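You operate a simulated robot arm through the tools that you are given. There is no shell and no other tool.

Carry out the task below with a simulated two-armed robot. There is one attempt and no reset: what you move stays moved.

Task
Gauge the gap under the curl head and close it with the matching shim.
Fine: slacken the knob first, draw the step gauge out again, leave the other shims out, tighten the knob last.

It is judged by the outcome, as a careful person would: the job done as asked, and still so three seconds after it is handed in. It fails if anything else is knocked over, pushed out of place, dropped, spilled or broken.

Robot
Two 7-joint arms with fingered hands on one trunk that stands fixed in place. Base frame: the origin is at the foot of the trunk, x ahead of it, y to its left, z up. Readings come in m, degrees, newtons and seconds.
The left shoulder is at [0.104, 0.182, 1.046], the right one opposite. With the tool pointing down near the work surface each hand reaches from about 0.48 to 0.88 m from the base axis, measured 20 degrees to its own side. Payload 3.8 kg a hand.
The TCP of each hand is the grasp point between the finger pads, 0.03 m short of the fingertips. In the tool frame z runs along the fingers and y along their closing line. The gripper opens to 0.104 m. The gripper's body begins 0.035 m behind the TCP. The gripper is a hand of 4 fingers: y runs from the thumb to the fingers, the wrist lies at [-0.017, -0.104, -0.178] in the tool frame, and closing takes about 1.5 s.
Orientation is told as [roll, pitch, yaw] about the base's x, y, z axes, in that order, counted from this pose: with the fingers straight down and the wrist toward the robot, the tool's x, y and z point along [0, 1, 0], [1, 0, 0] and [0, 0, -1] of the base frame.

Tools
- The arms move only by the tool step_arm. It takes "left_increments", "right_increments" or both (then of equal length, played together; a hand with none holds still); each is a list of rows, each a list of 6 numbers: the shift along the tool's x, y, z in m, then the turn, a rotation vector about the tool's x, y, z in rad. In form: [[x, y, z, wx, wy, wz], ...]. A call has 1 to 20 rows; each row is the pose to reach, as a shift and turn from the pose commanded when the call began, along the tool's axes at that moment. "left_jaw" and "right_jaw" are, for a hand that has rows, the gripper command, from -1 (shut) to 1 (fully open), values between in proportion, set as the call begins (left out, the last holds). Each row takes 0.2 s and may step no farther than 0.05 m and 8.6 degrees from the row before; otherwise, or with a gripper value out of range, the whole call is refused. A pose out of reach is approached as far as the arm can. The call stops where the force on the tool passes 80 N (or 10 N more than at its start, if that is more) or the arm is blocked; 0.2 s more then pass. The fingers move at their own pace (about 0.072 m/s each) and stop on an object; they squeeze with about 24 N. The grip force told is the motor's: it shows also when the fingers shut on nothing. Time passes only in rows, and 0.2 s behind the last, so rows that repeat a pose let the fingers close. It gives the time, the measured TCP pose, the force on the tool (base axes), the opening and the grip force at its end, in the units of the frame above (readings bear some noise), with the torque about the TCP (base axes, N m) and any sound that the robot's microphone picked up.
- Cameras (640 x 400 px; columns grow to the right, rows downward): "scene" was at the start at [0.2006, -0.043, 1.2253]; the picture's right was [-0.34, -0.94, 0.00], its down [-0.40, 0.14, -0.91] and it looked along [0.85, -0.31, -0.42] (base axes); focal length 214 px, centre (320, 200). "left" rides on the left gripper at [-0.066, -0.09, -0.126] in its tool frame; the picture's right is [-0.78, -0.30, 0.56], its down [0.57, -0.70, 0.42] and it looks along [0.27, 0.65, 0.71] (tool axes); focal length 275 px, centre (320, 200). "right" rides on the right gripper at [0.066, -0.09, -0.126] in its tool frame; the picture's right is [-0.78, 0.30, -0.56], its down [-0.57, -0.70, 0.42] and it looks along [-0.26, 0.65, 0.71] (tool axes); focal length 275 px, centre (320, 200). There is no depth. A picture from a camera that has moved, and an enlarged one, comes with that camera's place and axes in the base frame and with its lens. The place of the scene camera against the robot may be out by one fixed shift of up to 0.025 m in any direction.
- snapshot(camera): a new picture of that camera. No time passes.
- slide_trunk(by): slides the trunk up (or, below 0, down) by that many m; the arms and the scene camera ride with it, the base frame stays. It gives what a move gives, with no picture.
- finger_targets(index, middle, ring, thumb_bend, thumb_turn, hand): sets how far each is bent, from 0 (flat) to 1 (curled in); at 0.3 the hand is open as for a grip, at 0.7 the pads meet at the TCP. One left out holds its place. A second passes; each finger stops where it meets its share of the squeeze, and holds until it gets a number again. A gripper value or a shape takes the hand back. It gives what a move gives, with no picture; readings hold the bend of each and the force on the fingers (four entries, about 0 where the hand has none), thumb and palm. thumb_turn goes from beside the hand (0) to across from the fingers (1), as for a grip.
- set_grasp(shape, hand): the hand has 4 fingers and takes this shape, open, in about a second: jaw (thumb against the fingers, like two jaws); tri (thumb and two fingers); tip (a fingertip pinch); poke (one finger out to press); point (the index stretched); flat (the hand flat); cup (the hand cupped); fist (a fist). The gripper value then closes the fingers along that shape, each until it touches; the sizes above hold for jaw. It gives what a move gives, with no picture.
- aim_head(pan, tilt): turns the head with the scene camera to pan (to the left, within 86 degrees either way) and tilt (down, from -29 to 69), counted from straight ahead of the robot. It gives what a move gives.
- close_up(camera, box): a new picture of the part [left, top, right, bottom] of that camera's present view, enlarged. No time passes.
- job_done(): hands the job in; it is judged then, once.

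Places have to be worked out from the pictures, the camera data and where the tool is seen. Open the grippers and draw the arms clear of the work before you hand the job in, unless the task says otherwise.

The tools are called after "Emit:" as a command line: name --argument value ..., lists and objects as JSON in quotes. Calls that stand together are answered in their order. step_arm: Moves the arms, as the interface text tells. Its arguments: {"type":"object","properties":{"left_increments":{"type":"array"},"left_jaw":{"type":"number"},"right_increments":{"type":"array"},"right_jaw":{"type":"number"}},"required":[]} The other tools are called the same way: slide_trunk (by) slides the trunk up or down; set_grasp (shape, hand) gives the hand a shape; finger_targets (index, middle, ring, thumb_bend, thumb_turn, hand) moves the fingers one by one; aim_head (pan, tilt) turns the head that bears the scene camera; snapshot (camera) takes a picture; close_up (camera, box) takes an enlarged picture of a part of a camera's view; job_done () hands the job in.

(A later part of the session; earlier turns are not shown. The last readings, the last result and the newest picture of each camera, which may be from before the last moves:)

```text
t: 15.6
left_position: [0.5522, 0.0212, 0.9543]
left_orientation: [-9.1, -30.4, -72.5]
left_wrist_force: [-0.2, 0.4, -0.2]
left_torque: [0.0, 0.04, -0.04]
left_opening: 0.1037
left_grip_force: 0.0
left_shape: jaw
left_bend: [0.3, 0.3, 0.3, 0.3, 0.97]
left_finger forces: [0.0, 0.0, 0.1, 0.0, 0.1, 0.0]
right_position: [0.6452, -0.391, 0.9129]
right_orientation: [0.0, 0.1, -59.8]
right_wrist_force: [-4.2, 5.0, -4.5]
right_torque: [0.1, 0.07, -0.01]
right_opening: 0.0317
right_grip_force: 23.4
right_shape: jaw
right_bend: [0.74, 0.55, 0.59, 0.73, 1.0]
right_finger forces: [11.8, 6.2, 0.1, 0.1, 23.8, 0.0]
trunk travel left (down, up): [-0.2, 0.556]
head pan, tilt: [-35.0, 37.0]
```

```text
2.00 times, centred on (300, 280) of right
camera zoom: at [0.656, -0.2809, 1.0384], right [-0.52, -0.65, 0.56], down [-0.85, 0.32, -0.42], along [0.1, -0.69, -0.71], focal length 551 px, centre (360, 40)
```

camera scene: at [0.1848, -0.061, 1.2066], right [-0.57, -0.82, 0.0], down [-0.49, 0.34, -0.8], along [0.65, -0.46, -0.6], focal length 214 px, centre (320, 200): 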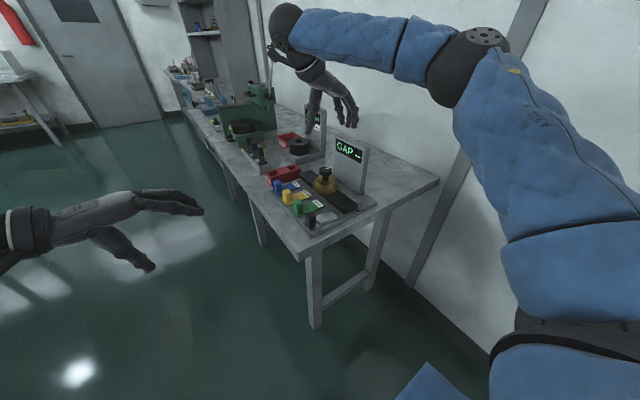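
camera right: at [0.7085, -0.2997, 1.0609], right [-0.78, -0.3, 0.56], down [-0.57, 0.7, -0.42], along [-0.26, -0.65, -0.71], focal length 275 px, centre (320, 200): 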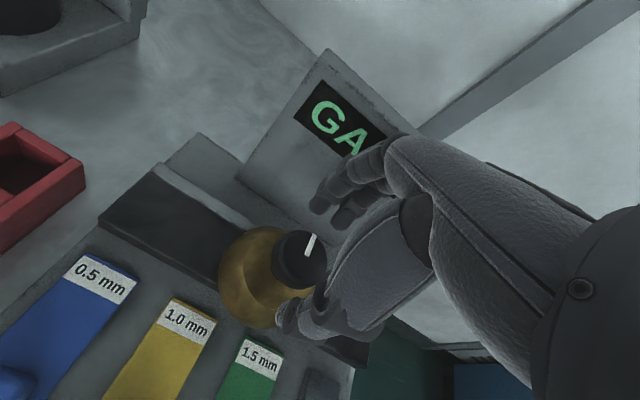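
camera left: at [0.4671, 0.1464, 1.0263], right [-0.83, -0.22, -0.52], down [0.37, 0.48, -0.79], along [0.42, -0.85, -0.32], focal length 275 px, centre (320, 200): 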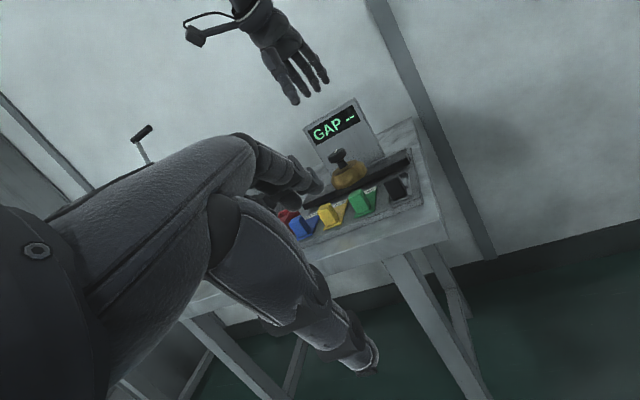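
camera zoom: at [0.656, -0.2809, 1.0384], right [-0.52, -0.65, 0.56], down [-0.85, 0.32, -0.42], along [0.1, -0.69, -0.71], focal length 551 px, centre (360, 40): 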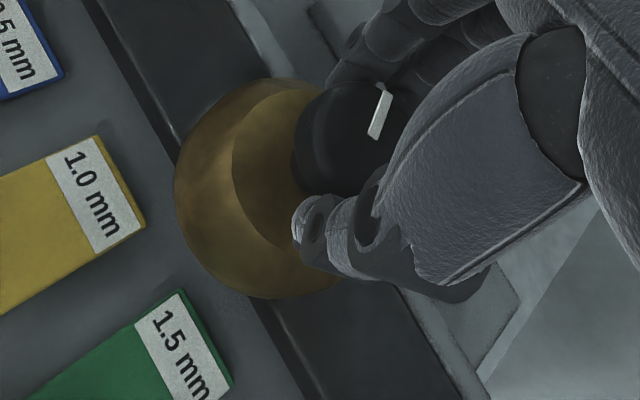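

The pointer turned with the hand, with little torque. I continue counter-clockwise another 60° to yaw 0.

Emit:
step_arm --right_increments '[[0, 0, 0, 0, 0, -0.105], [0, 0, 0, 0, 0, -0.21], [0, 0, 0, 0, 0, -0.315], [0, 0, 0, 0, 0, -0.42], [0, 0, 0, 0, 0, -0.524], [0, 0, 0, 0, 0, -0.628], [0, 0, 0, 0, 0, -0.733], [0, 0, 0, 0, 0, -0.838], [0, 0, 0, 0, 0, -0.942], [0, 0, 0, 0, 0, -1.047], [0, 0, 0, 0, 0, -1.047]]'

Emit:
close_up --camera "scene" --box '[290, 120, 370, 220]'

Emit:
close_up --camera "right" --box '[200, 180, 400, 380]'

Emit:
close_up --camera "left" --box '[310, 90, 400, 200]'

```text
t: 18.0
left_position: [0.5546, 0.0215, 0.955]
left_orientation: [-9.0, -30.2, -72.5]
left_wrist_force: [-0.6, -0.2, 0.5]
left_torque: [-0.01, 0.01, -0.01]
left_opening: 0.104
left_grip_force: 0.1
left_shape: jaw
left_bend: [0.3, 0.3, 0.3, 0.3, 0.97]
left_finger forces: [0.1, 0.1, 0.1, 0.0, 0.0, 0.1]
right_position: [0.645, -0.3925, 0.9141]
right_orientation: [0.0, 0.0, 0.2]
right_wrist_force: [1.3, -1.0, 0.5]
right_torque: [-0.03, -0.07, -0.02]
right_opening: 0.0316
right_grip_force: 24.0
right_shape: jaw
right_bend: [0.74, 0.55, 0.59, 0.73, 1.0]
right_finger forces: [14.3, 8.2, 0.0, 0.0, 20.9, 0.1]
trunk travel left (down, up): [-0.2, 0.556]
head pan, tilt: [-35.0, 37.0]
```

```text
4.00 times, centred on (330, 170) of scene
camera zoom: at [0.1854, -0.0614, 1.2064], right [-0.57, -0.82, 0.0], down [-0.49, 0.35, -0.8], along [0.65, -0.46, -0.6], focal length 858 px, centre (280, 320)
```

zoom: 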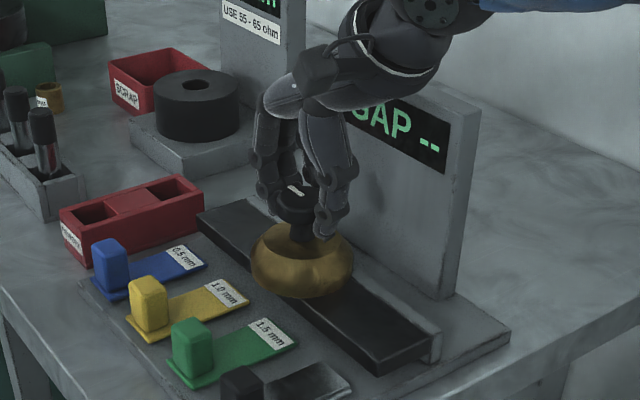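

```text
2.00 times, centred on (300, 280) of right
camera zoom: at [0.5547, -0.3265, 1.0383], right [0.3, -0.78, 0.56], down [-0.7, -0.57, -0.43], along [0.65, -0.26, -0.71], focal length 551 px, centre (360, 40)
```

zoom: 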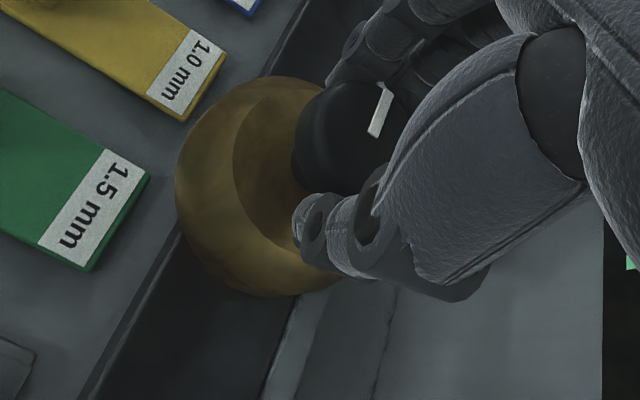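

```text
3.64 times, centred on (355, 145) of left
camera zoom: at [0.4676, 0.1461, 1.026], right [-0.83, -0.22, -0.52], down [0.37, 0.48, -0.79], along [0.42, -0.85, -0.32], focal length 1001 px, centre (193, 400)
```

zoom: 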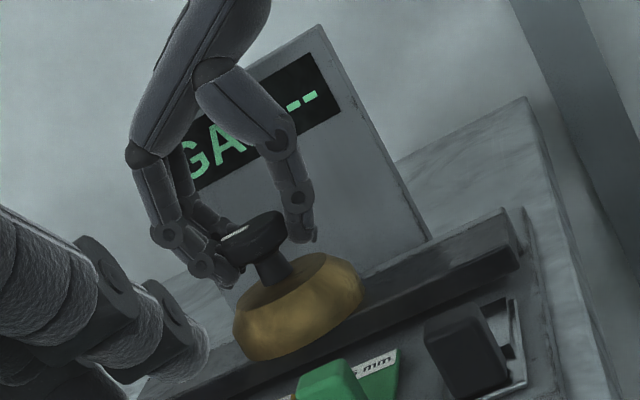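

No stop felt yet after 90°. I keep turning a further 35° counter-clockwise, watching the torque for an end stop.

Emit:
step_arm --right_increments '[[0, 0, 0, 0, 0, -0.1], [0, 0, 0, 0, 0, -0.2], [0, 0, 0, 0, 0, -0.3], [0, 0, 0, 0, 0, -0.4], [0, 0, 0, 0, 0, -0.5], [0, 0, 0, 0, 0, -0.6], [0, 0, 0, 0, 0, -0.6]]'

Emit:
close_up --camera "scene" --box '[290, 120, 370, 220]'

Emit:
close_up --camera "right" --box '[200, 180, 400, 380]'

Emit:
close_up --camera "left" --box '[310, 90, 400, 200]'

```text
t: 19.6
left_position: [0.5535, 0.0216, 0.9548]
left_orientation: [-9.0, -30.3, -72.5]
left_wrist_force: [1.0, -0.3, -0.5]
left_torque: [-0.05, 0.0, -0.01]
left_opening: 0.1038
left_grip_force: 0.1
left_shape: jaw
left_bend: [0.3, 0.3, 0.3, 0.3, 0.97]
left_finger forces: [0.0, 0.0, 0.0, 0.0, 0.0, 0.0]
right_position: [0.6449, -0.3909, 0.9123]
right_orientation: [-0.1, 0.0, 34.5]
right_wrist_force: [5.6, -2.2, 2.4]
right_torque: [0.04, -0.15, -0.02]
right_opening: 0.0322
right_grip_force: 23.8
right_shape: jaw
right_bend: [0.74, 0.54, 0.59, 0.74, 1.0]
right_finger forces: [14.8, 9.5, 0.0, 0.0, 20.4, 0.1]
trunk travel left (down, up): [-0.2, 0.556]
head pan, tilt: [-35.0, 37.0]
```

```text
4.00 times, centred on (330, 170) of scene
camera zoom: at [0.1855, -0.0612, 1.2064], right [-0.57, -0.82, 0.0], down [-0.49, 0.35, -0.8], along [0.65, -0.46, -0.6], focal length 858 px, centre (280, 320)
```

zoom: 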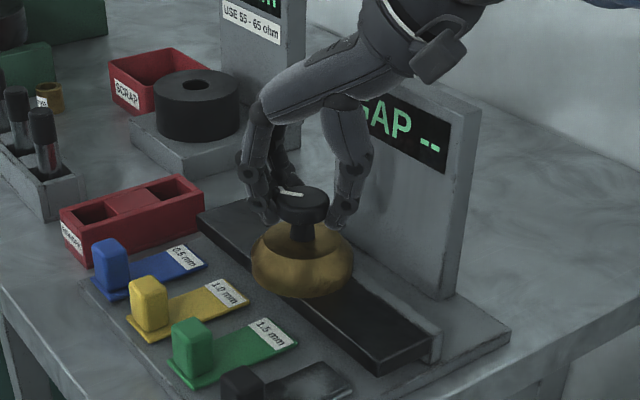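

```text
2.00 times, centred on (300, 280) of right
camera zoom: at [0.5335, -0.3887, 1.0381], right [0.68, -0.47, 0.56], down [-0.25, -0.87, -0.43], along [0.68, 0.15, -0.71], focal length 551 px, centre (360, 40)
```

zoom: 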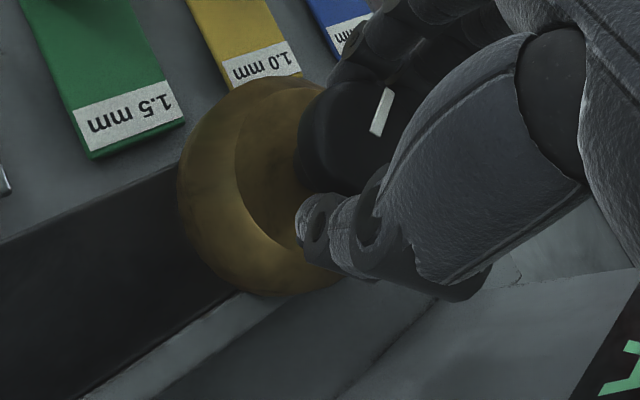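

```text
3.64 times, centred on (355, 145) of left
camera zoom: at [0.4677, 0.1463, 1.026], right [-0.83, -0.22, -0.52], down [0.37, 0.48, -0.79], along [0.42, -0.85, -0.32], focal length 1001 px, centre (193, 400)
```

zoom: 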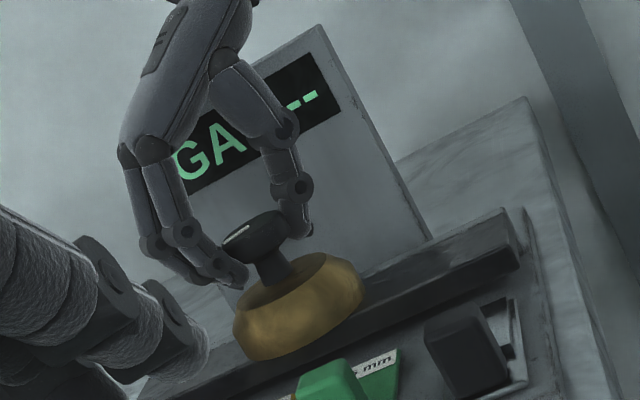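

The knob has followed 125° counter-clockwise with negligible torque; that should be slack. I open the fingers partway and rise straight up off the knob.

Emit:
step_arm --right_increments '[[0, 0, 0, 0, 0, 0], [0, 0, 0, 0, 0, 0], [0, 0, 0, 0, 0, 0], [0, 0, 0, 0, 0, 0], [0, 0, -0.02, 0, 0, 0], [0, 0, -0.05, 0, 0, 0], [0, 0, -0.09, 0, 0, 0], [0, 0, -0.13, 0, 0, 0], [0, 0, -0.13, 0, 0, 0]]' --right_jaw 0.2

Emit:
close_up --camera "scene" --box '[260, 110, 390, 240]'

Emit:
close_up --camera "left" --box '[310, 130, 420, 240]'

Emit:
snapshot --camera "right"

```text
t: 21.6
left_position: [0.5548, 0.022, 0.9557]
left_orientation: [-9.0, -30.3, -72.6]
left_wrist_force: [-0.1, 0.6, -0.4]
left_torque: [0.0, -0.02, 0.02]
left_opening: 0.1034
left_grip_force: 0.1
left_shape: jaw
left_bend: [0.3, 0.3, 0.3, 0.3, 0.97]
left_finger forces: [0.1, 0.0, 0.0, 0.0, 0.1, 0.0]
right_position: [0.6444, -0.3916, 1.0444]
right_orientation: [0.0, -0.1, 34.4]
right_wrist_force: [0.4, 0.0, -0.6]
right_torque: [-0.01, 0.0, -0.01]
right_opening: 0.0623
right_grip_force: 0.1
right_shape: jaw
right_bend: [0.73, 0.41, 0.37, 0.63, 0.99]
right_finger forces: [0.1, 0.0, 0.0, 0.1, 0.0, 0.0]
trunk travel left (down, up): [-0.2, 0.556]
head pan, tilt: [-35.0, 37.0]
```

```text
3.08 times, centred on (325, 175) of scene
camera zoom: at [0.1854, -0.0613, 1.2064], right [-0.57, -0.82, 0.0], down [-0.49, 0.35, -0.8], along [0.65, -0.46, -0.6], focal length 660 px, centre (305, 277)
```

zoom: 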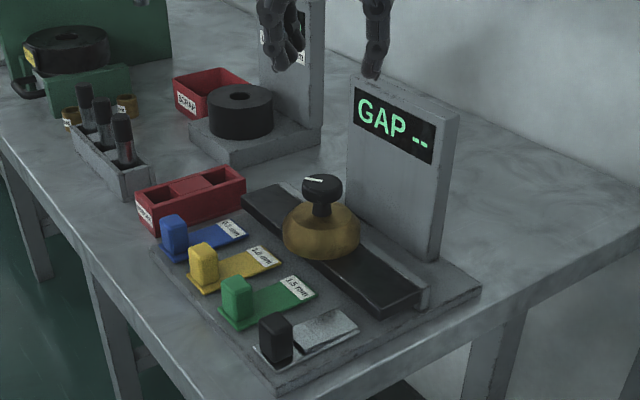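

```text
3.64 times, centred on (365, 185) of left
camera zoom: at [0.4676, 0.1462, 1.0259], right [-0.83, -0.22, -0.52], down [0.37, 0.48, -0.79], along [0.42, -0.85, -0.32], focal length 1001 px, centre (156, 254)
```

zoom: 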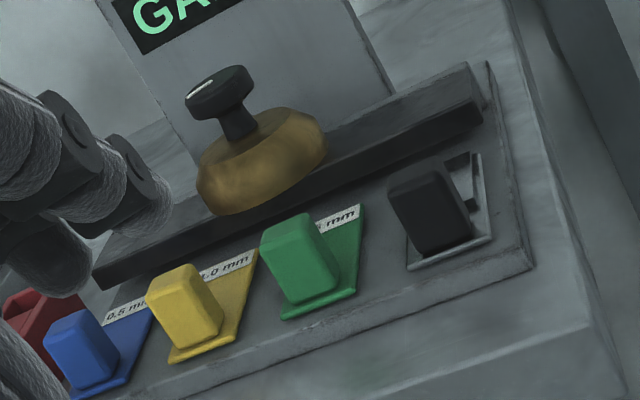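

```text
taken
camera right: at [0.5328, -0.3887, 1.1697], right [0.68, -0.47, 0.56], down [-0.26, -0.87, -0.43], along [0.68, 0.15, -0.71], focal length 275 px, centre (320, 200)
```

right: 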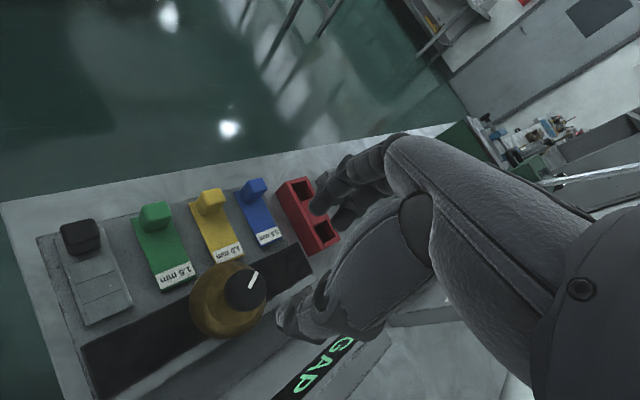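

Pointer now points about +x/+y, so the knob is turned well open and the rest is undisturbed. I zoom the right view to locate the gauge and shim handles precisely.

Emit:
close_up --camera "right" --box '[40, 160, 290, 340]'

Emit:
close_up --camera "left" --box '[370, 160, 420, 210]'

Emit:
close_up --camera "right" --box '[50, 200, 150, 330]'

```text
2.22 times, centred on (165, 250) of right
camera zoom: at [0.5328, -0.3887, 1.1697], right [0.68, -0.47, 0.56], down [-0.26, -0.87, -0.43], along [0.68, 0.15, -0.71], focal length 612 px, centre (664, 89)
```

zoom: 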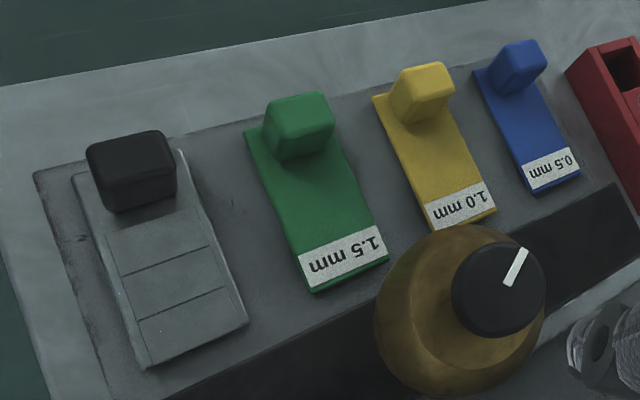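

```text
8.00 times, centred on (395, 185) of left
camera zoom: at [0.4676, 0.1462, 1.0259], right [-0.83, -0.22, -0.52], down [0.37, 0.48, -0.79], along [0.42, -0.85, -0.32], focal length 2202 px, centre (-280, 320)
```

zoom: 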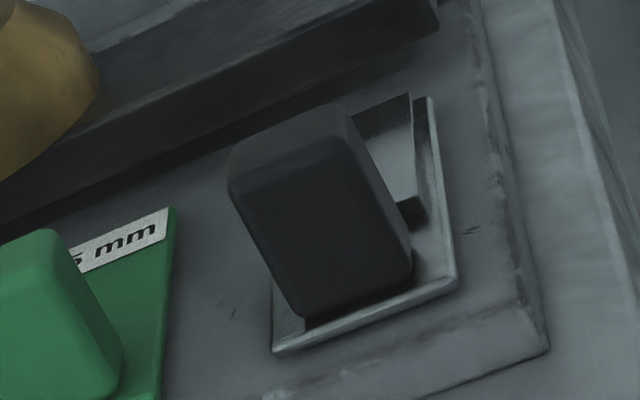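

```text
3.08 times, centred on (100, 265) of right
camera zoom: at [0.5328, -0.3887, 1.1697], right [0.68, -0.47, 0.56], down [-0.26, -0.87, -0.43], along [0.68, 0.15, -0.71], focal length 847 px, centre (997, 0)
```

zoom: 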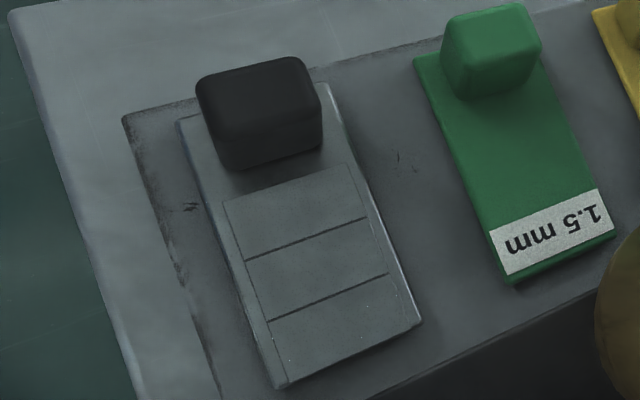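

Gauge handle is at ≈[0.546,-0.272], top ≈0.855; its three 20 mm steps run toward -y, tip at y≈-0.350. I back the left hand off 0.1 m for room and bring the right hand over the gauge, yawed to -90°.

Emit:
step_arm --right_increments '[[0.0103, -0.0009, 0, 0, 0, 0.1447], [0.0206, -0.0017, 0, 0, 0, 0.2894], [0.0309, -0.0026, 0, 0, 0, 0.4341], [0.0412, -0.0035, 0, 0, 0, 0.5788], [0.0515, -0.0044, 0, 0, 0, 0.7235], [0.0618, -0.0052, 0, 0, 0, 0.8682], [0.0721, -0.0061, 0, 0, 0, 1.0129], [0.0823, -0.007, 0, 0, 0, 1.1576], [0.0926, -0.0079, 0, 0, 0, 1.3023], [0.1029, -0.0087, 0, 0, 0, 1.447], [0.1132, -0.0096, 0, 0, 0, 1.5917], [0.1235, -0.0105, 0, 0, 0, 1.7364], [0.1338, -0.0114, 0, 0, 0, 1.8811], [0.1441, -0.0122, 0, 0, 0, 2.0258], [0.1544, -0.0131, 0, 0, 0, 2.171], [0.1544, -0.0131, 0, 0, 0, 2.171]]' --left_increments '[[0.0015, -0.0055, -0.0035, 0, 0, 0], [0.0029, -0.011, -0.007, 0, 0, 0], [0.0044, -0.0165, -0.0104, 0, 0, 0], [0.0059, -0.022, -0.0139, 0, 0, 0], [0.0074, -0.0275, -0.0174, 0, 0, 0], [0.0088, -0.033, -0.0209, 0, 0, 0], [0.0103, -0.0385, -0.0244, 0, 0, 0], [0.0118, -0.044, -0.0278, 0, 0, 0], [0.0133, -0.0494, -0.0313, 0, 0, 0], [0.0147, -0.0549, -0.0348, 0, 0, 0], [0.0162, -0.0604, -0.0383, 0, 0, 0], [0.0177, -0.0659, -0.0418, 0, 0, 0], [0.0192, -0.0714, -0.0452, 0, 0, 0], [0.0206, -0.0769, -0.0487, 0, 0, 0], [0.0221, -0.0824, -0.0522, 0, 0, 0], [0.0221, -0.0824, -0.0522, 0, 0, 0]]'

Emit:
snapshot --camera "right"

Emit:
snapshot --camera "left"

Emit:
snapshot --camera "scene"

```text
t: 25.0
left_position: [0.5536, 0.1222, 0.9556]
left_orientation: [-9.0, -30.2, -72.5]
left_wrist_force: [0.1, -0.6, 0.3]
left_torque: [0.0, -0.01, 0.0]
left_opening: 0.1037
left_grip_force: 0.0
left_shape: jaw
left_bend: [0.3, 0.3, 0.3, 0.3, 0.97]
left_finger forces: [0.0, 0.1, 0.0, 0.1, 0.0, 0.0]
right_position: [0.5399, -0.2836, 1.0362]
right_orientation: [0.1, 0.1, -90.0]
right_wrist_force: [0.2, 0.5, -0.3]
right_torque: [0.03, 0.0, 0.0]
right_opening: 0.0622
right_grip_force: 0.1
right_shape: jaw
right_bend: [0.73, 0.41, 0.37, 0.63, 0.99]
right_finger forces: [0.1, 0.0, 0.1, 0.0, 0.0, 0.0]
right hand out of reach, approached as far as the arm can: row 15, 16
trunk travel left (down, up): [-0.2, 0.556]
head pan, tilt: [-35.0, 37.0]
```

```text
taken
camera right: at [0.6062, -0.1943, 1.1622], right [-0.78, -0.3, 0.56], down [-0.57, 0.7, -0.42], along [-0.26, -0.65, -0.72], focal length 275 px, centre (320, 200)
```

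right: 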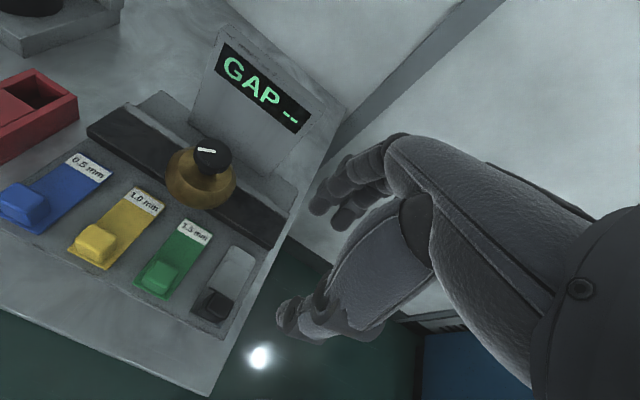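

```text
taken
camera left: at [0.4675, 0.2481, 1.0251], right [-0.83, -0.22, -0.52], down [0.37, 0.48, -0.79], along [0.42, -0.85, -0.32], focal length 275 px, centre (320, 200)
```

left: 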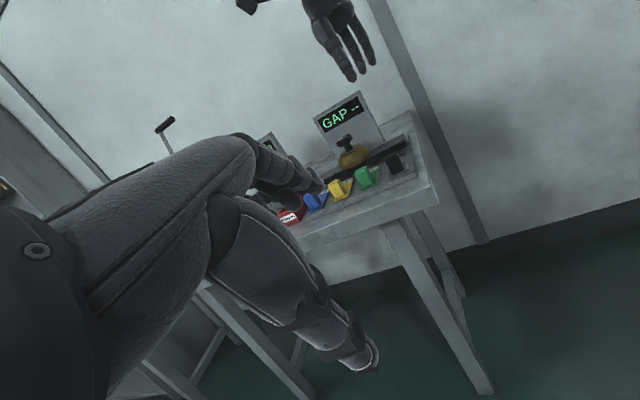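

```text
taken
camera scene: at [0.1856, -0.0611, 1.2064], right [-0.57, -0.82, 0.0], down [-0.49, 0.34, -0.8], along [0.65, -0.46, -0.6], focal length 214 px, centre (320, 200)
```

scene: 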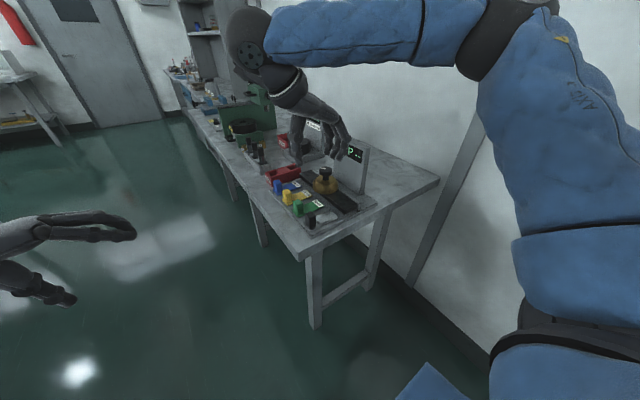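

At yaw -90° the hand cannot get quite this close to the body (TCP stopped at [0.540,-0.284,1.036]). Raising the trunk gives the folded arm more room, so I slide it up 0.2 m; both hands ride up with it.

Emit:
slide_trunk --by 0.2

Emit:
snapshot --camera "scene"

```text
t: 27.1
left_position: [0.5535, 0.1225, 1.1527]
left_orientation: [-9.1, -30.3, -72.5]
left_wrist_force: [0.6, 0.0, -0.1]
left_torque: [-0.02, 0.0, -0.01]
left_opening: 0.104
left_grip_force: 0.1
left_shape: jaw
left_bend: [0.3, 0.3, 0.3, 0.3, 0.97]
left_finger forces: [0.1, 0.1, 0.0, 0.0, 0.1, 0.0]
right_position: [0.4781, -0.2844, 1.3079]
right_orientation: [9.2, 0.2, -89.8]
right_wrist_force: [-0.5, 0.0, 0.0]
right_torque: [-0.01, 0.0, -0.01]
right_opening: 0.062
right_grip_force: 0.1
right_shape: jaw
right_bend: [0.73, 0.41, 0.37, 0.63, 0.99]
right_finger forces: [0.0, 0.0, 0.0, 0.0, 0.0, 0.0]
trunk travel left (down, up): [-0.4, 0.356]
head pan, tilt: [-35.0, 37.0]
```

```text
taken
camera scene: at [0.108, -0.0611, 1.4102], right [-0.57, -0.82, 0.0], down [-0.49, 0.34, -0.8], along [0.65, -0.46, -0.6], focal length 214 px, centre (320, 200)
```

scene: 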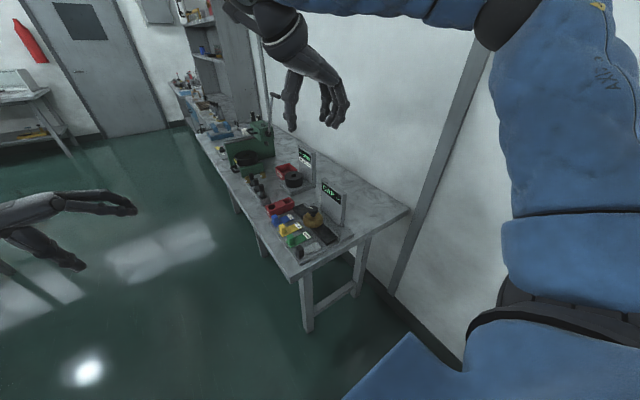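

The trunk rise also moved the shoulders back a little, and the right hand is off its commanded pose. I lower the right hand step by step toward the gauge height and read where it settles.

Emit:
step_arm --right_increments '[[0, 0, 0.02, 0, 0, 0], [0, 0, 0.05, 0, 0, 0], [0, 0, 0.09, 0, 0, 0], [0, 0, 0.13, 0, 0, 0], [0, 0, 0.17, 0, 0, 0], [0, 0, 0.2, 0, 0, 0], [0, 0, 0.2, 0, 0, 0]]'

Emit:
snapshot --camera "right"

Emit:
snapshot --camera "scene"

```text
t: 28.7
left_position: [0.5544, 0.1237, 1.1543]
left_orientation: [-9.0, -30.3, -72.4]
left_wrist_force: [-0.1, 0.0, -0.2]
left_torque: [0.03, -0.02, -0.02]
left_opening: 0.1039
left_grip_force: 0.1
left_shape: jaw
left_bend: [0.3, 0.3, 0.3, 0.3, 0.97]
left_finger forces: [0.0, 0.1, 0.0, 0.0, 0.0, 0.0]
right_position: [0.5091, -0.282, 1.1114]
right_orientation: [9.2, 0.2, -89.8]
right_wrist_force: [0.0, -0.2, 0.5]
right_torque: [0.01, 0.02, 0.0]
right_opening: 0.0621
right_grip_force: 0.1
right_shape: jaw
right_bend: [0.73, 0.41, 0.37, 0.63, 0.99]
right_finger forces: [0.0, 0.1, 0.1, 0.1, 0.1, 0.0]
trunk travel left (down, up): [-0.4, 0.356]
head pan, tilt: [-35.0, 37.0]
```

```text
taken
camera right: at [0.5544, -0.1942, 1.2467], right [-0.85, -0.3, 0.43], down [-0.5, 0.7, -0.51], along [-0.15, -0.65, -0.75], focal length 275 px, centre (320, 200)
```

right: 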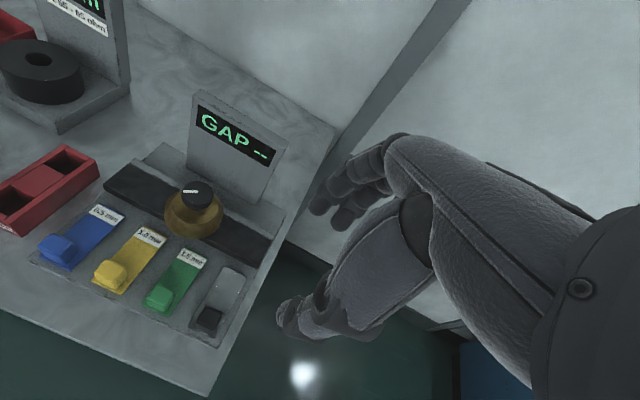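

```text
taken
camera scene: at [0.1072, -0.061, 1.4105], right [-0.57, -0.82, 0.0], down [-0.49, 0.34, -0.8], along [0.65, -0.46, -0.6], focal length 214 px, centre (320, 200)
```

scene: 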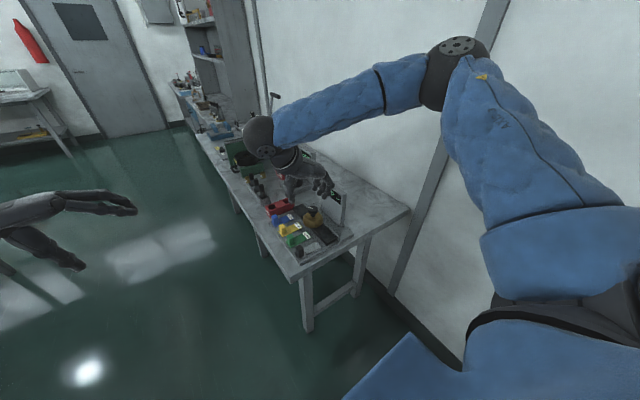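

The commanded pose has followed the arm: TCP [0.509,-0.282,1.111] with a 9° lean. I straighten it and move to 0.95 above the gauge handle at [0.546,-0.272].

Emit:
step_arm --right_increments '[[0.0025, -0.0025, 0.041, 0, -0.04, 0], [0.005, -0.005, 0.082, 0, -0.08, 0], [0.008, -0.0075, 0.123, 0, -0.12, 0], [0.0107, -0.01, 0.1648, 0, -0.1606, 0], [0.0107, -0.01, 0.1648, 0, -0.1606, 0]]'

Emit:
snapshot --camera "right"

Emit:
snapshot --camera "left"

```text
t: 29.9
left_position: [0.5535, 0.1239, 1.1542]
left_orientation: [-9.0, -30.2, -72.4]
left_wrist_force: [-0.4, -0.7, 0.3]
left_torque: [-0.02, 0.04, 0.03]
left_opening: 0.1035
left_grip_force: 0.2
left_shape: jaw
left_bend: [0.3, 0.3, 0.3, 0.3, 0.97]
left_finger forces: [0.1, 0.1, 0.0, 0.0, 0.1, 0.0]
right_position: [0.4997, -0.319, 0.9911]
right_orientation: [0.0, 0.2, -89.8]
right_wrist_force: [0.4, 1.5, 0.4]
right_torque: [-0.02, 0.02, -0.02]
right_opening: 0.0622
right_grip_force: 0.0
right_shape: jaw
right_bend: [0.73, 0.41, 0.37, 0.63, 0.99]
right_finger forces: [0.0, 0.1, 0.1, 0.1, 0.1, 0.0]
right hand out of reach, approached as far as the arm can: row 2, 3, 4, 5
trunk travel left (down, up): [-0.4, 0.356]
head pan, tilt: [-35.0, 37.0]
```

```text
taken
camera right: at [0.5657, -0.2315, 1.1174], right [-0.77, -0.3, 0.56], down [-0.58, 0.7, -0.42], along [-0.26, -0.65, -0.72], focal length 275 px, centre (320, 200)
```

right: 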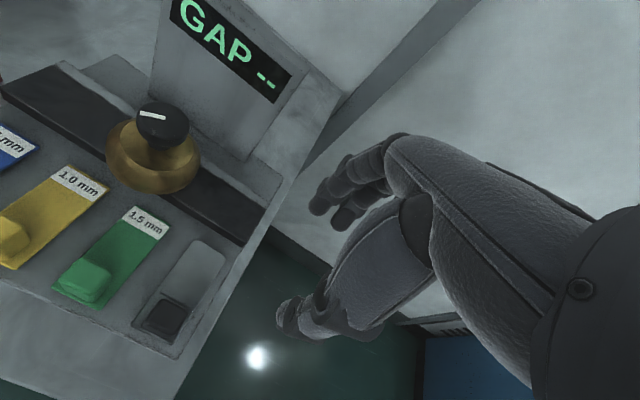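

```text
taken
camera left: at [0.4675, 0.2482, 1.2248], right [-0.83, -0.22, -0.52], down [0.37, 0.48, -0.79], along [0.42, -0.85, -0.32], focal length 275 px, centre (320, 200)
```

left: 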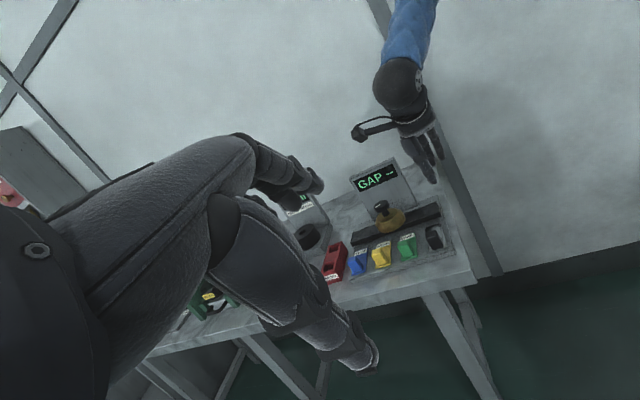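

Yaw -90° this close in is beyond the right arm's range, so I'll work the gauge and shims at yaw ≈0 instead, where the arm is comfortable. First I raise the right hand and turn it back to yaw 0 so the trunk can come back down safely.

Emit:
step_arm --right_increments '[[0, 0, -0.04, 0, 0, 0], [0, 0, -0.08, 0, 0, -0.07], [0, 0, -0.11, 0, 0, -0.21], [0, 0, -0.14, 0, 0, -0.35], [0, 0, -0.17, 0, 0, -0.49], [0, 0, -0.2, 0, 0, -0.63], [0, 0, -0.22, 0, 0, -0.77], [0, 0, -0.24, 0, 0, -0.91], [0, 0, -0.25, 0, 0, -1.05], [0, 0, -0.25, 0, 0, -1.19], [0, 0, -0.25, 0, 0, -1.33], [0, 0, -0.25, 0, 0, -1.47], [0, 0, -0.25, 0, 0, -1.5708], [0, 0, -0.25, 0, 0, -1.5708]]'

```text
t: 32.9
left_position: [0.5538, 0.1228, 1.1545]
left_orientation: [-9.0, -30.2, -72.6]
left_wrist_force: [-0.4, -0.2, -0.6]
left_torque: [0.01, 0.0, -0.02]
left_opening: 0.1039
left_grip_force: 0.0
left_shape: jaw
left_bend: [0.3, 0.3, 0.3, 0.3, 0.97]
left_finger forces: [0.1, 0.1, 0.0, 0.1, 0.0, 0.0]
right_position: [0.5002, -0.3241, 1.2411]
right_orientation: [0.1, 0.0, 0.3]
right_wrist_force: [0.3, 0.3, -0.9]
right_torque: [0.0, -0.01, 0.0]
right_opening: 0.0621
right_grip_force: 0.1
right_shape: jaw
right_bend: [0.73, 0.41, 0.37, 0.63, 0.99]
right_finger forces: [0.1, 0.0, 0.0, 0.0, 0.1, 0.0]
trunk travel left (down, up): [-0.4, 0.356]
head pan, tilt: [-35.0, 37.0]
```

The right hand is at [0.500,-0.324,1.241], yaw 0. I slide the trunk back down 0.2 m, which keeps both hands above the bench, and then try the fingertip-pinch shape in free air.

Emit:
slide_trunk --by -0.2

Emit:
set_grasp --shape "tip" --hand "right"

Emit:
close_up --camera "scene" --box '[250, 60, 410, 240]'

Emit:
snapshot --camera "left"

Emit:
snapshot --camera "right"

```text
t: 35.1
left_position: [0.5534, 0.1228, 0.9543]
left_orientation: [-8.9, -30.3, -72.6]
left_wrist_force: [0.3, 0.3, -0.6]
left_torque: [-0.05, 0.0, 0.03]
left_opening: 0.1036
left_grip_force: 0.0
left_shape: jaw
left_bend: [0.3, 0.3, 0.3, 0.3, 0.97]
left_finger forces: [0.0, 0.0, 0.1, 0.0, 0.1, 0.0]
right_position: [0.4998, -0.3238, 1.0417]
right_orientation: [0.3, 0.1, 0.2]
right_wrist_force: [-0.4, -0.2, 0.6]
right_torque: [0.01, 0.03, -0.03]
right_opening: 0.062
right_grip_force: 0.1
right_shape: jaw
right_bend: [0.73, 0.41, 0.37, 0.63, 0.99]
right_finger forces: [0.0, 0.1, 0.0, 0.1, 0.1, 0.0]
trunk travel left (down, up): [-0.2, 0.556]
head pan, tilt: [-35.0, 37.0]
```

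```text
t: 36.0
left_position: [0.554, 0.1233, 0.9547]
left_orientation: [-9.0, -30.4, -72.5]
left_wrist_force: [-0.5, 1.0, -0.2]
left_torque: [-0.01, -0.01, -0.03]
left_opening: 0.104
left_grip_force: 0.0
left_shape: jaw
left_bend: [0.3, 0.3, 0.3, 0.3, 0.97]
left_finger forces: [0.0, 0.0, 0.0, 0.1, 0.0, 0.0]
right_position: [0.5002, -0.3236, 1.0414]
right_orientation: [0.2, 0.1, 0.2]
right_wrist_force: [0.6, 0.6, -0.6]
right_torque: [0.01, -0.02, 0.02]
right_opening: 0.1039
right_grip_force: 0.0
right_shape: tip
right_bend: [0.31, 0.98, 0.99, 0.3, 0.97]
right_finger forces: [0.1, 0.0, 0.1, 0.0, 0.0, 0.1]
trunk travel left (down, up): [-0.2, 0.556]
head pan, tilt: [-35.0, 37.0]
```

```text
2.22 times, centred on (330, 150) of scene
camera zoom: at [0.1852, -0.0611, 1.2065], right [-0.57, -0.82, 0.0], down [-0.49, 0.34, -0.8], along [0.65, -0.46, -0.6], focal length 477 px, centre (298, 311)
```

zoom: 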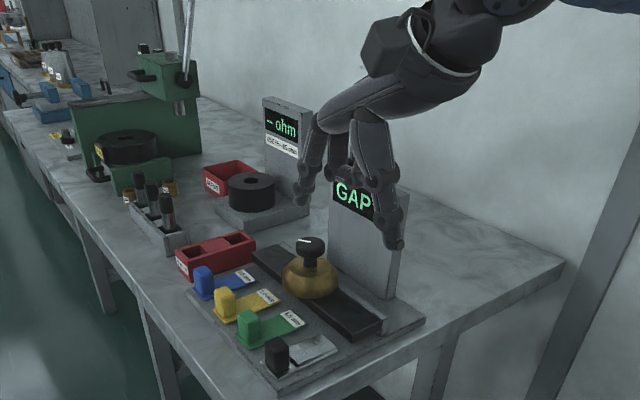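

```text
taken
camera left: at [0.4674, 0.2481, 1.0248], right [-0.83, -0.22, -0.52], down [0.37, 0.48, -0.79], along [0.42, -0.85, -0.32], focal length 275 px, centre (320, 200)
```

left: 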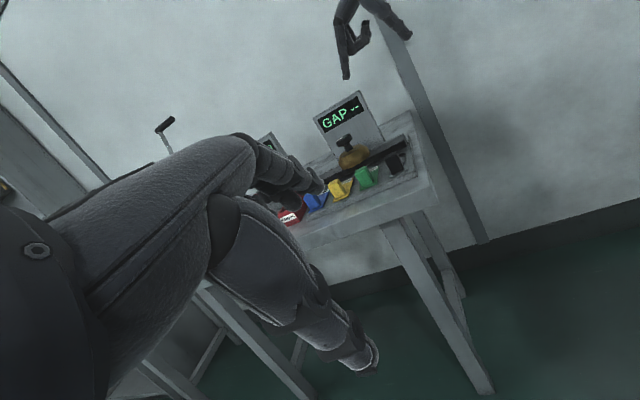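

```text
taken
camera right: at [0.4099, -0.2595, 1.167], right [0.3, -0.78, 0.55], down [-0.7, -0.57, -0.43], along [0.65, -0.26, -0.72], focal length 275 px, centre (320, 200)
```

right: 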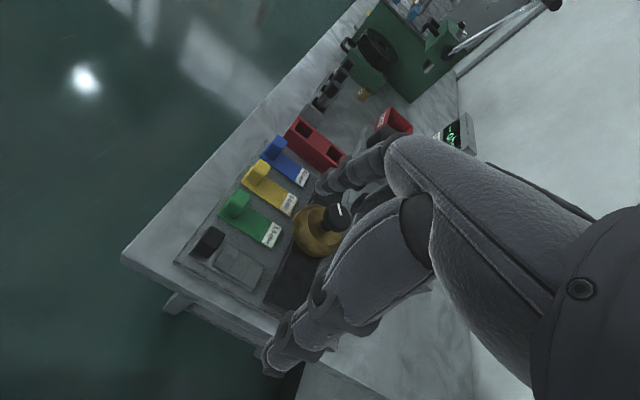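

The tip shape curls middle and ring under the palm, where they would foul the head. I try instead middle and ring stretched flat with index and thumb open for a two-finger pinch, and look at it in free air.

Emit:
finger_targets --hand "right" --index 0.35 --middle 0.0 --ring 0.0 --thumb_bend 0.35 --thumb_turn 1.0

Emit:
close_up --camera "scene" --box '[250, 60, 410, 240]'

Emit:
close_up --camera "left" --box '[280, 0, 440, 200]'

Emit:
snapshot --camera "right"

```text
t: 37.0
left_position: [0.5533, 0.1231, 0.9553]
left_orientation: [-8.9, -30.2, -72.5]
left_wrist_force: [0.3, 0.1, -0.7]
left_torque: [0.01, -0.01, -0.01]
left_opening: 0.1035
left_grip_force: 0.1
left_shape: jaw
left_bend: [0.3, 0.3, 0.3, 0.3, 0.97]
left_finger forces: [0.1, 0.0, 0.0, 0.0, 0.1, 0.0]
right_position: [0.5001, -0.324, 1.0417]
right_orientation: [0.2, 0.1, 0.2]
right_wrist_force: [-1.0, -0.9, 0.3]
right_torque: [-0.01, 0.01, -0.02]
right_opening: 0.0927
right_grip_force: 0.0
right_shape: fingers
right_bend: [0.35, 0.0, 0.0, 0.35, 0.98]
right_finger forces: [0.1, 0.1, 0.0, 0.1, 0.0, 0.0]
trunk travel left (down, up): [-0.2, 0.556]
head pan, tilt: [-35.0, 37.0]
```

```text
2.22 times, centred on (330, 150) of scene
camera zoom: at [0.1852, -0.0611, 1.2065], right [-0.57, -0.82, 0.0], down [-0.49, 0.34, -0.8], along [0.65, -0.46, -0.6], focal length 477 px, centre (298, 311)
```

zoom: 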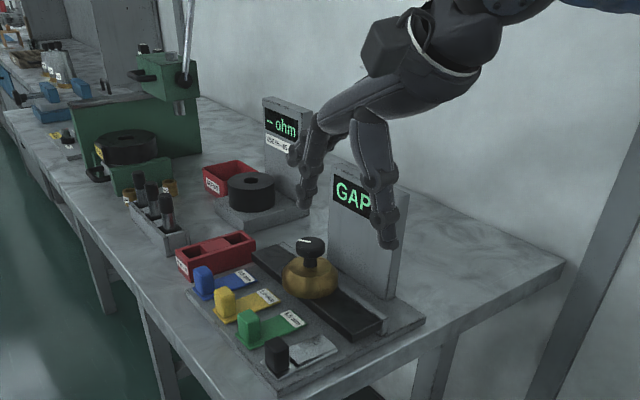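

```text
2.00 times, centred on (360, 100) of left
camera zoom: at [0.4674, 0.248, 1.0249], right [-0.83, -0.22, -0.52], down [0.37, 0.48, -0.79], along [0.42, -0.85, -0.32], focal length 551 px, centre (240, 400)
```

zoom: 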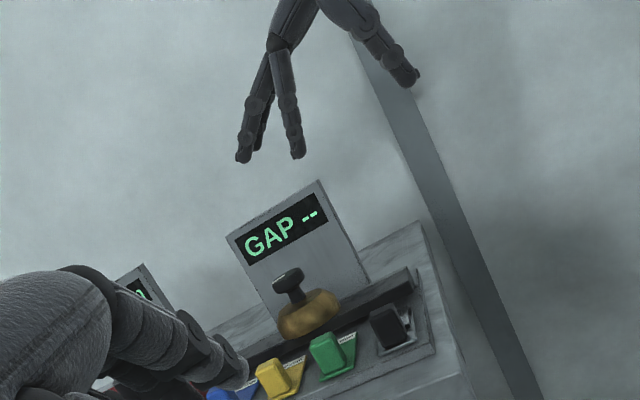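

```text
taken
camera right: at [0.41, -0.2595, 1.1671], right [0.3, -0.78, 0.55], down [-0.7, -0.57, -0.43], along [0.65, -0.26, -0.72], focal length 275 px, centre (320, 200)
```

right: 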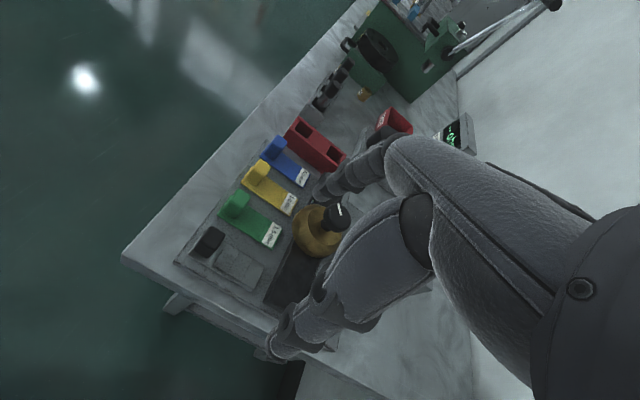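

Stretched flat, middle and ring end ~110 mm ahead of the TCP and 25 mm above the index tip, so they will clear the head and neighbouring shims. I move above the gauge handle, leaning the hand 20° back toward the bench front.

Emit:
step_arm --right_increments '[[0.012, 0.012, 0.028, 0, -0.0873, 0], [0.024, 0.024, 0.056, 0, -0.1745, 0], [0.036, 0.036, 0.084, 0, -0.2618, 0], [0.048, 0.047, 0.112, 0, -0.349, 0], [0.048, 0.047, 0.112, 0, -0.349, 0]]'

Emit:
snapshot --camera "right"

Emit:
close_up --camera "left" --box '[300, 70, 460, 230]'

Emit:
close_up --camera "scene" --box '[270, 120, 380, 240]'

```text
t: 38.2
left_position: [0.5534, 0.1216, 0.9551]
left_orientation: [-9.0, -30.3, -72.5]
left_wrist_force: [0.0, 0.1, 0.5]
left_torque: [-0.01, 0.0, 0.0]
left_opening: 0.1036
left_grip_force: 0.0
left_shape: jaw
left_bend: [0.3, 0.3, 0.3, 0.3, 0.97]
left_finger forces: [0.0, 0.0, 0.0, 0.1, 0.0, 0.0]
right_position: [0.5458, -0.2742, 0.9298]
right_orientation: [-19.9, 0.0, 0.1]
right_wrist_force: [0.7, -0.6, 0.1]
right_torque: [-0.02, 0.04, 0.0]
right_opening: 0.0928
right_grip_force: 0.1
right_shape: fingers
right_bend: [0.35, 0.0, 0.0, 0.35, 0.98]
right_finger forces: [0.0, 0.0, 0.0, 0.0, 0.1, 0.0]
trunk travel left (down, up): [-0.2, 0.556]
head pan, tilt: [-35.0, 37.0]
```

```text
taken
camera right: at [0.4563, -0.1711, 1.0241], right [0.3, -0.54, 0.79], down [-0.7, -0.69, -0.2], along [0.65, -0.49, -0.58], focal length 275 px, centre (320, 200)
```

right: 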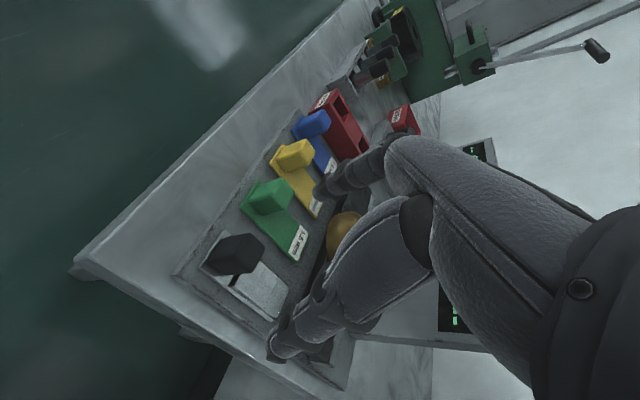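

```text
2.50 times, centred on (380, 150) of left
camera zoom: at [0.4671, 0.2481, 1.0251], right [-0.83, -0.22, -0.52], down [0.37, 0.48, -0.79], along [0.42, -0.85, -0.32], focal length 688 px, centre (170, 325)
```

zoom: 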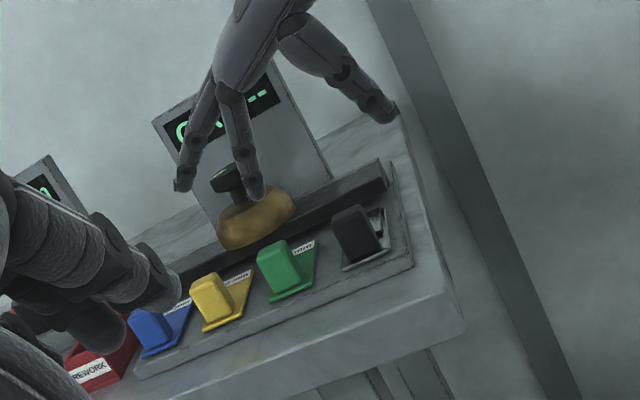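

```text
3.33 times, centred on (325, 180) of scene
camera zoom: at [0.1849, -0.0611, 1.2066], right [-0.57, -0.82, 0.0], down [-0.49, 0.34, -0.8], along [0.65, -0.46, -0.6], focal length 715 px, centre (303, 267)
```

zoom: 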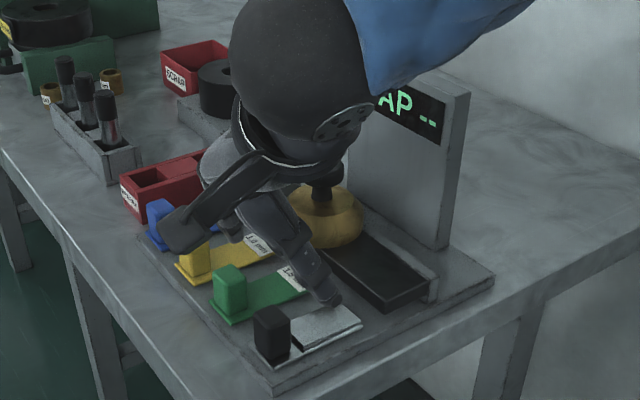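

Now a closer look from the right camera to confirm the handle position relative to the index/thumb before descending.

Emit:
close_up --camera "right" --box '[180, 170, 340, 370]'

Emit:
close_up --camera "left" --box '[360, 90, 420, 180]'

```text
2.00 times, centred on (260, 270) of right
camera zoom: at [0.4563, -0.1711, 1.0241], right [0.3, -0.54, 0.79], down [-0.7, -0.69, -0.2], along [0.65, -0.49, -0.58], focal length 551 px, centre (440, 60)
```

zoom: 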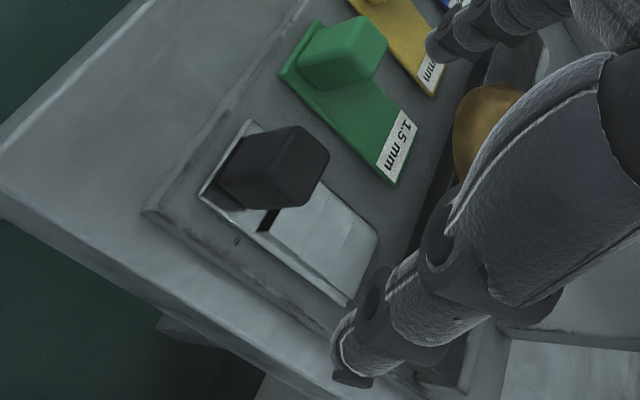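

```text
4.44 times, centred on (390, 135) of left
camera zoom: at [0.4671, 0.2481, 1.0251], right [-0.83, -0.22, -0.52], down [0.37, 0.48, -0.79], along [0.42, -0.85, -0.32], focal length 1224 px, centre (9, 489)
```

zoom: 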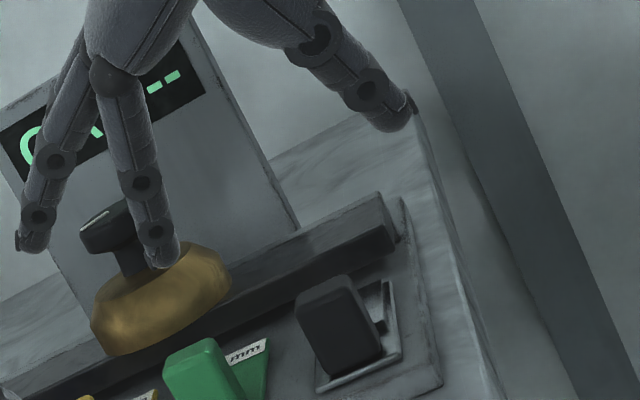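

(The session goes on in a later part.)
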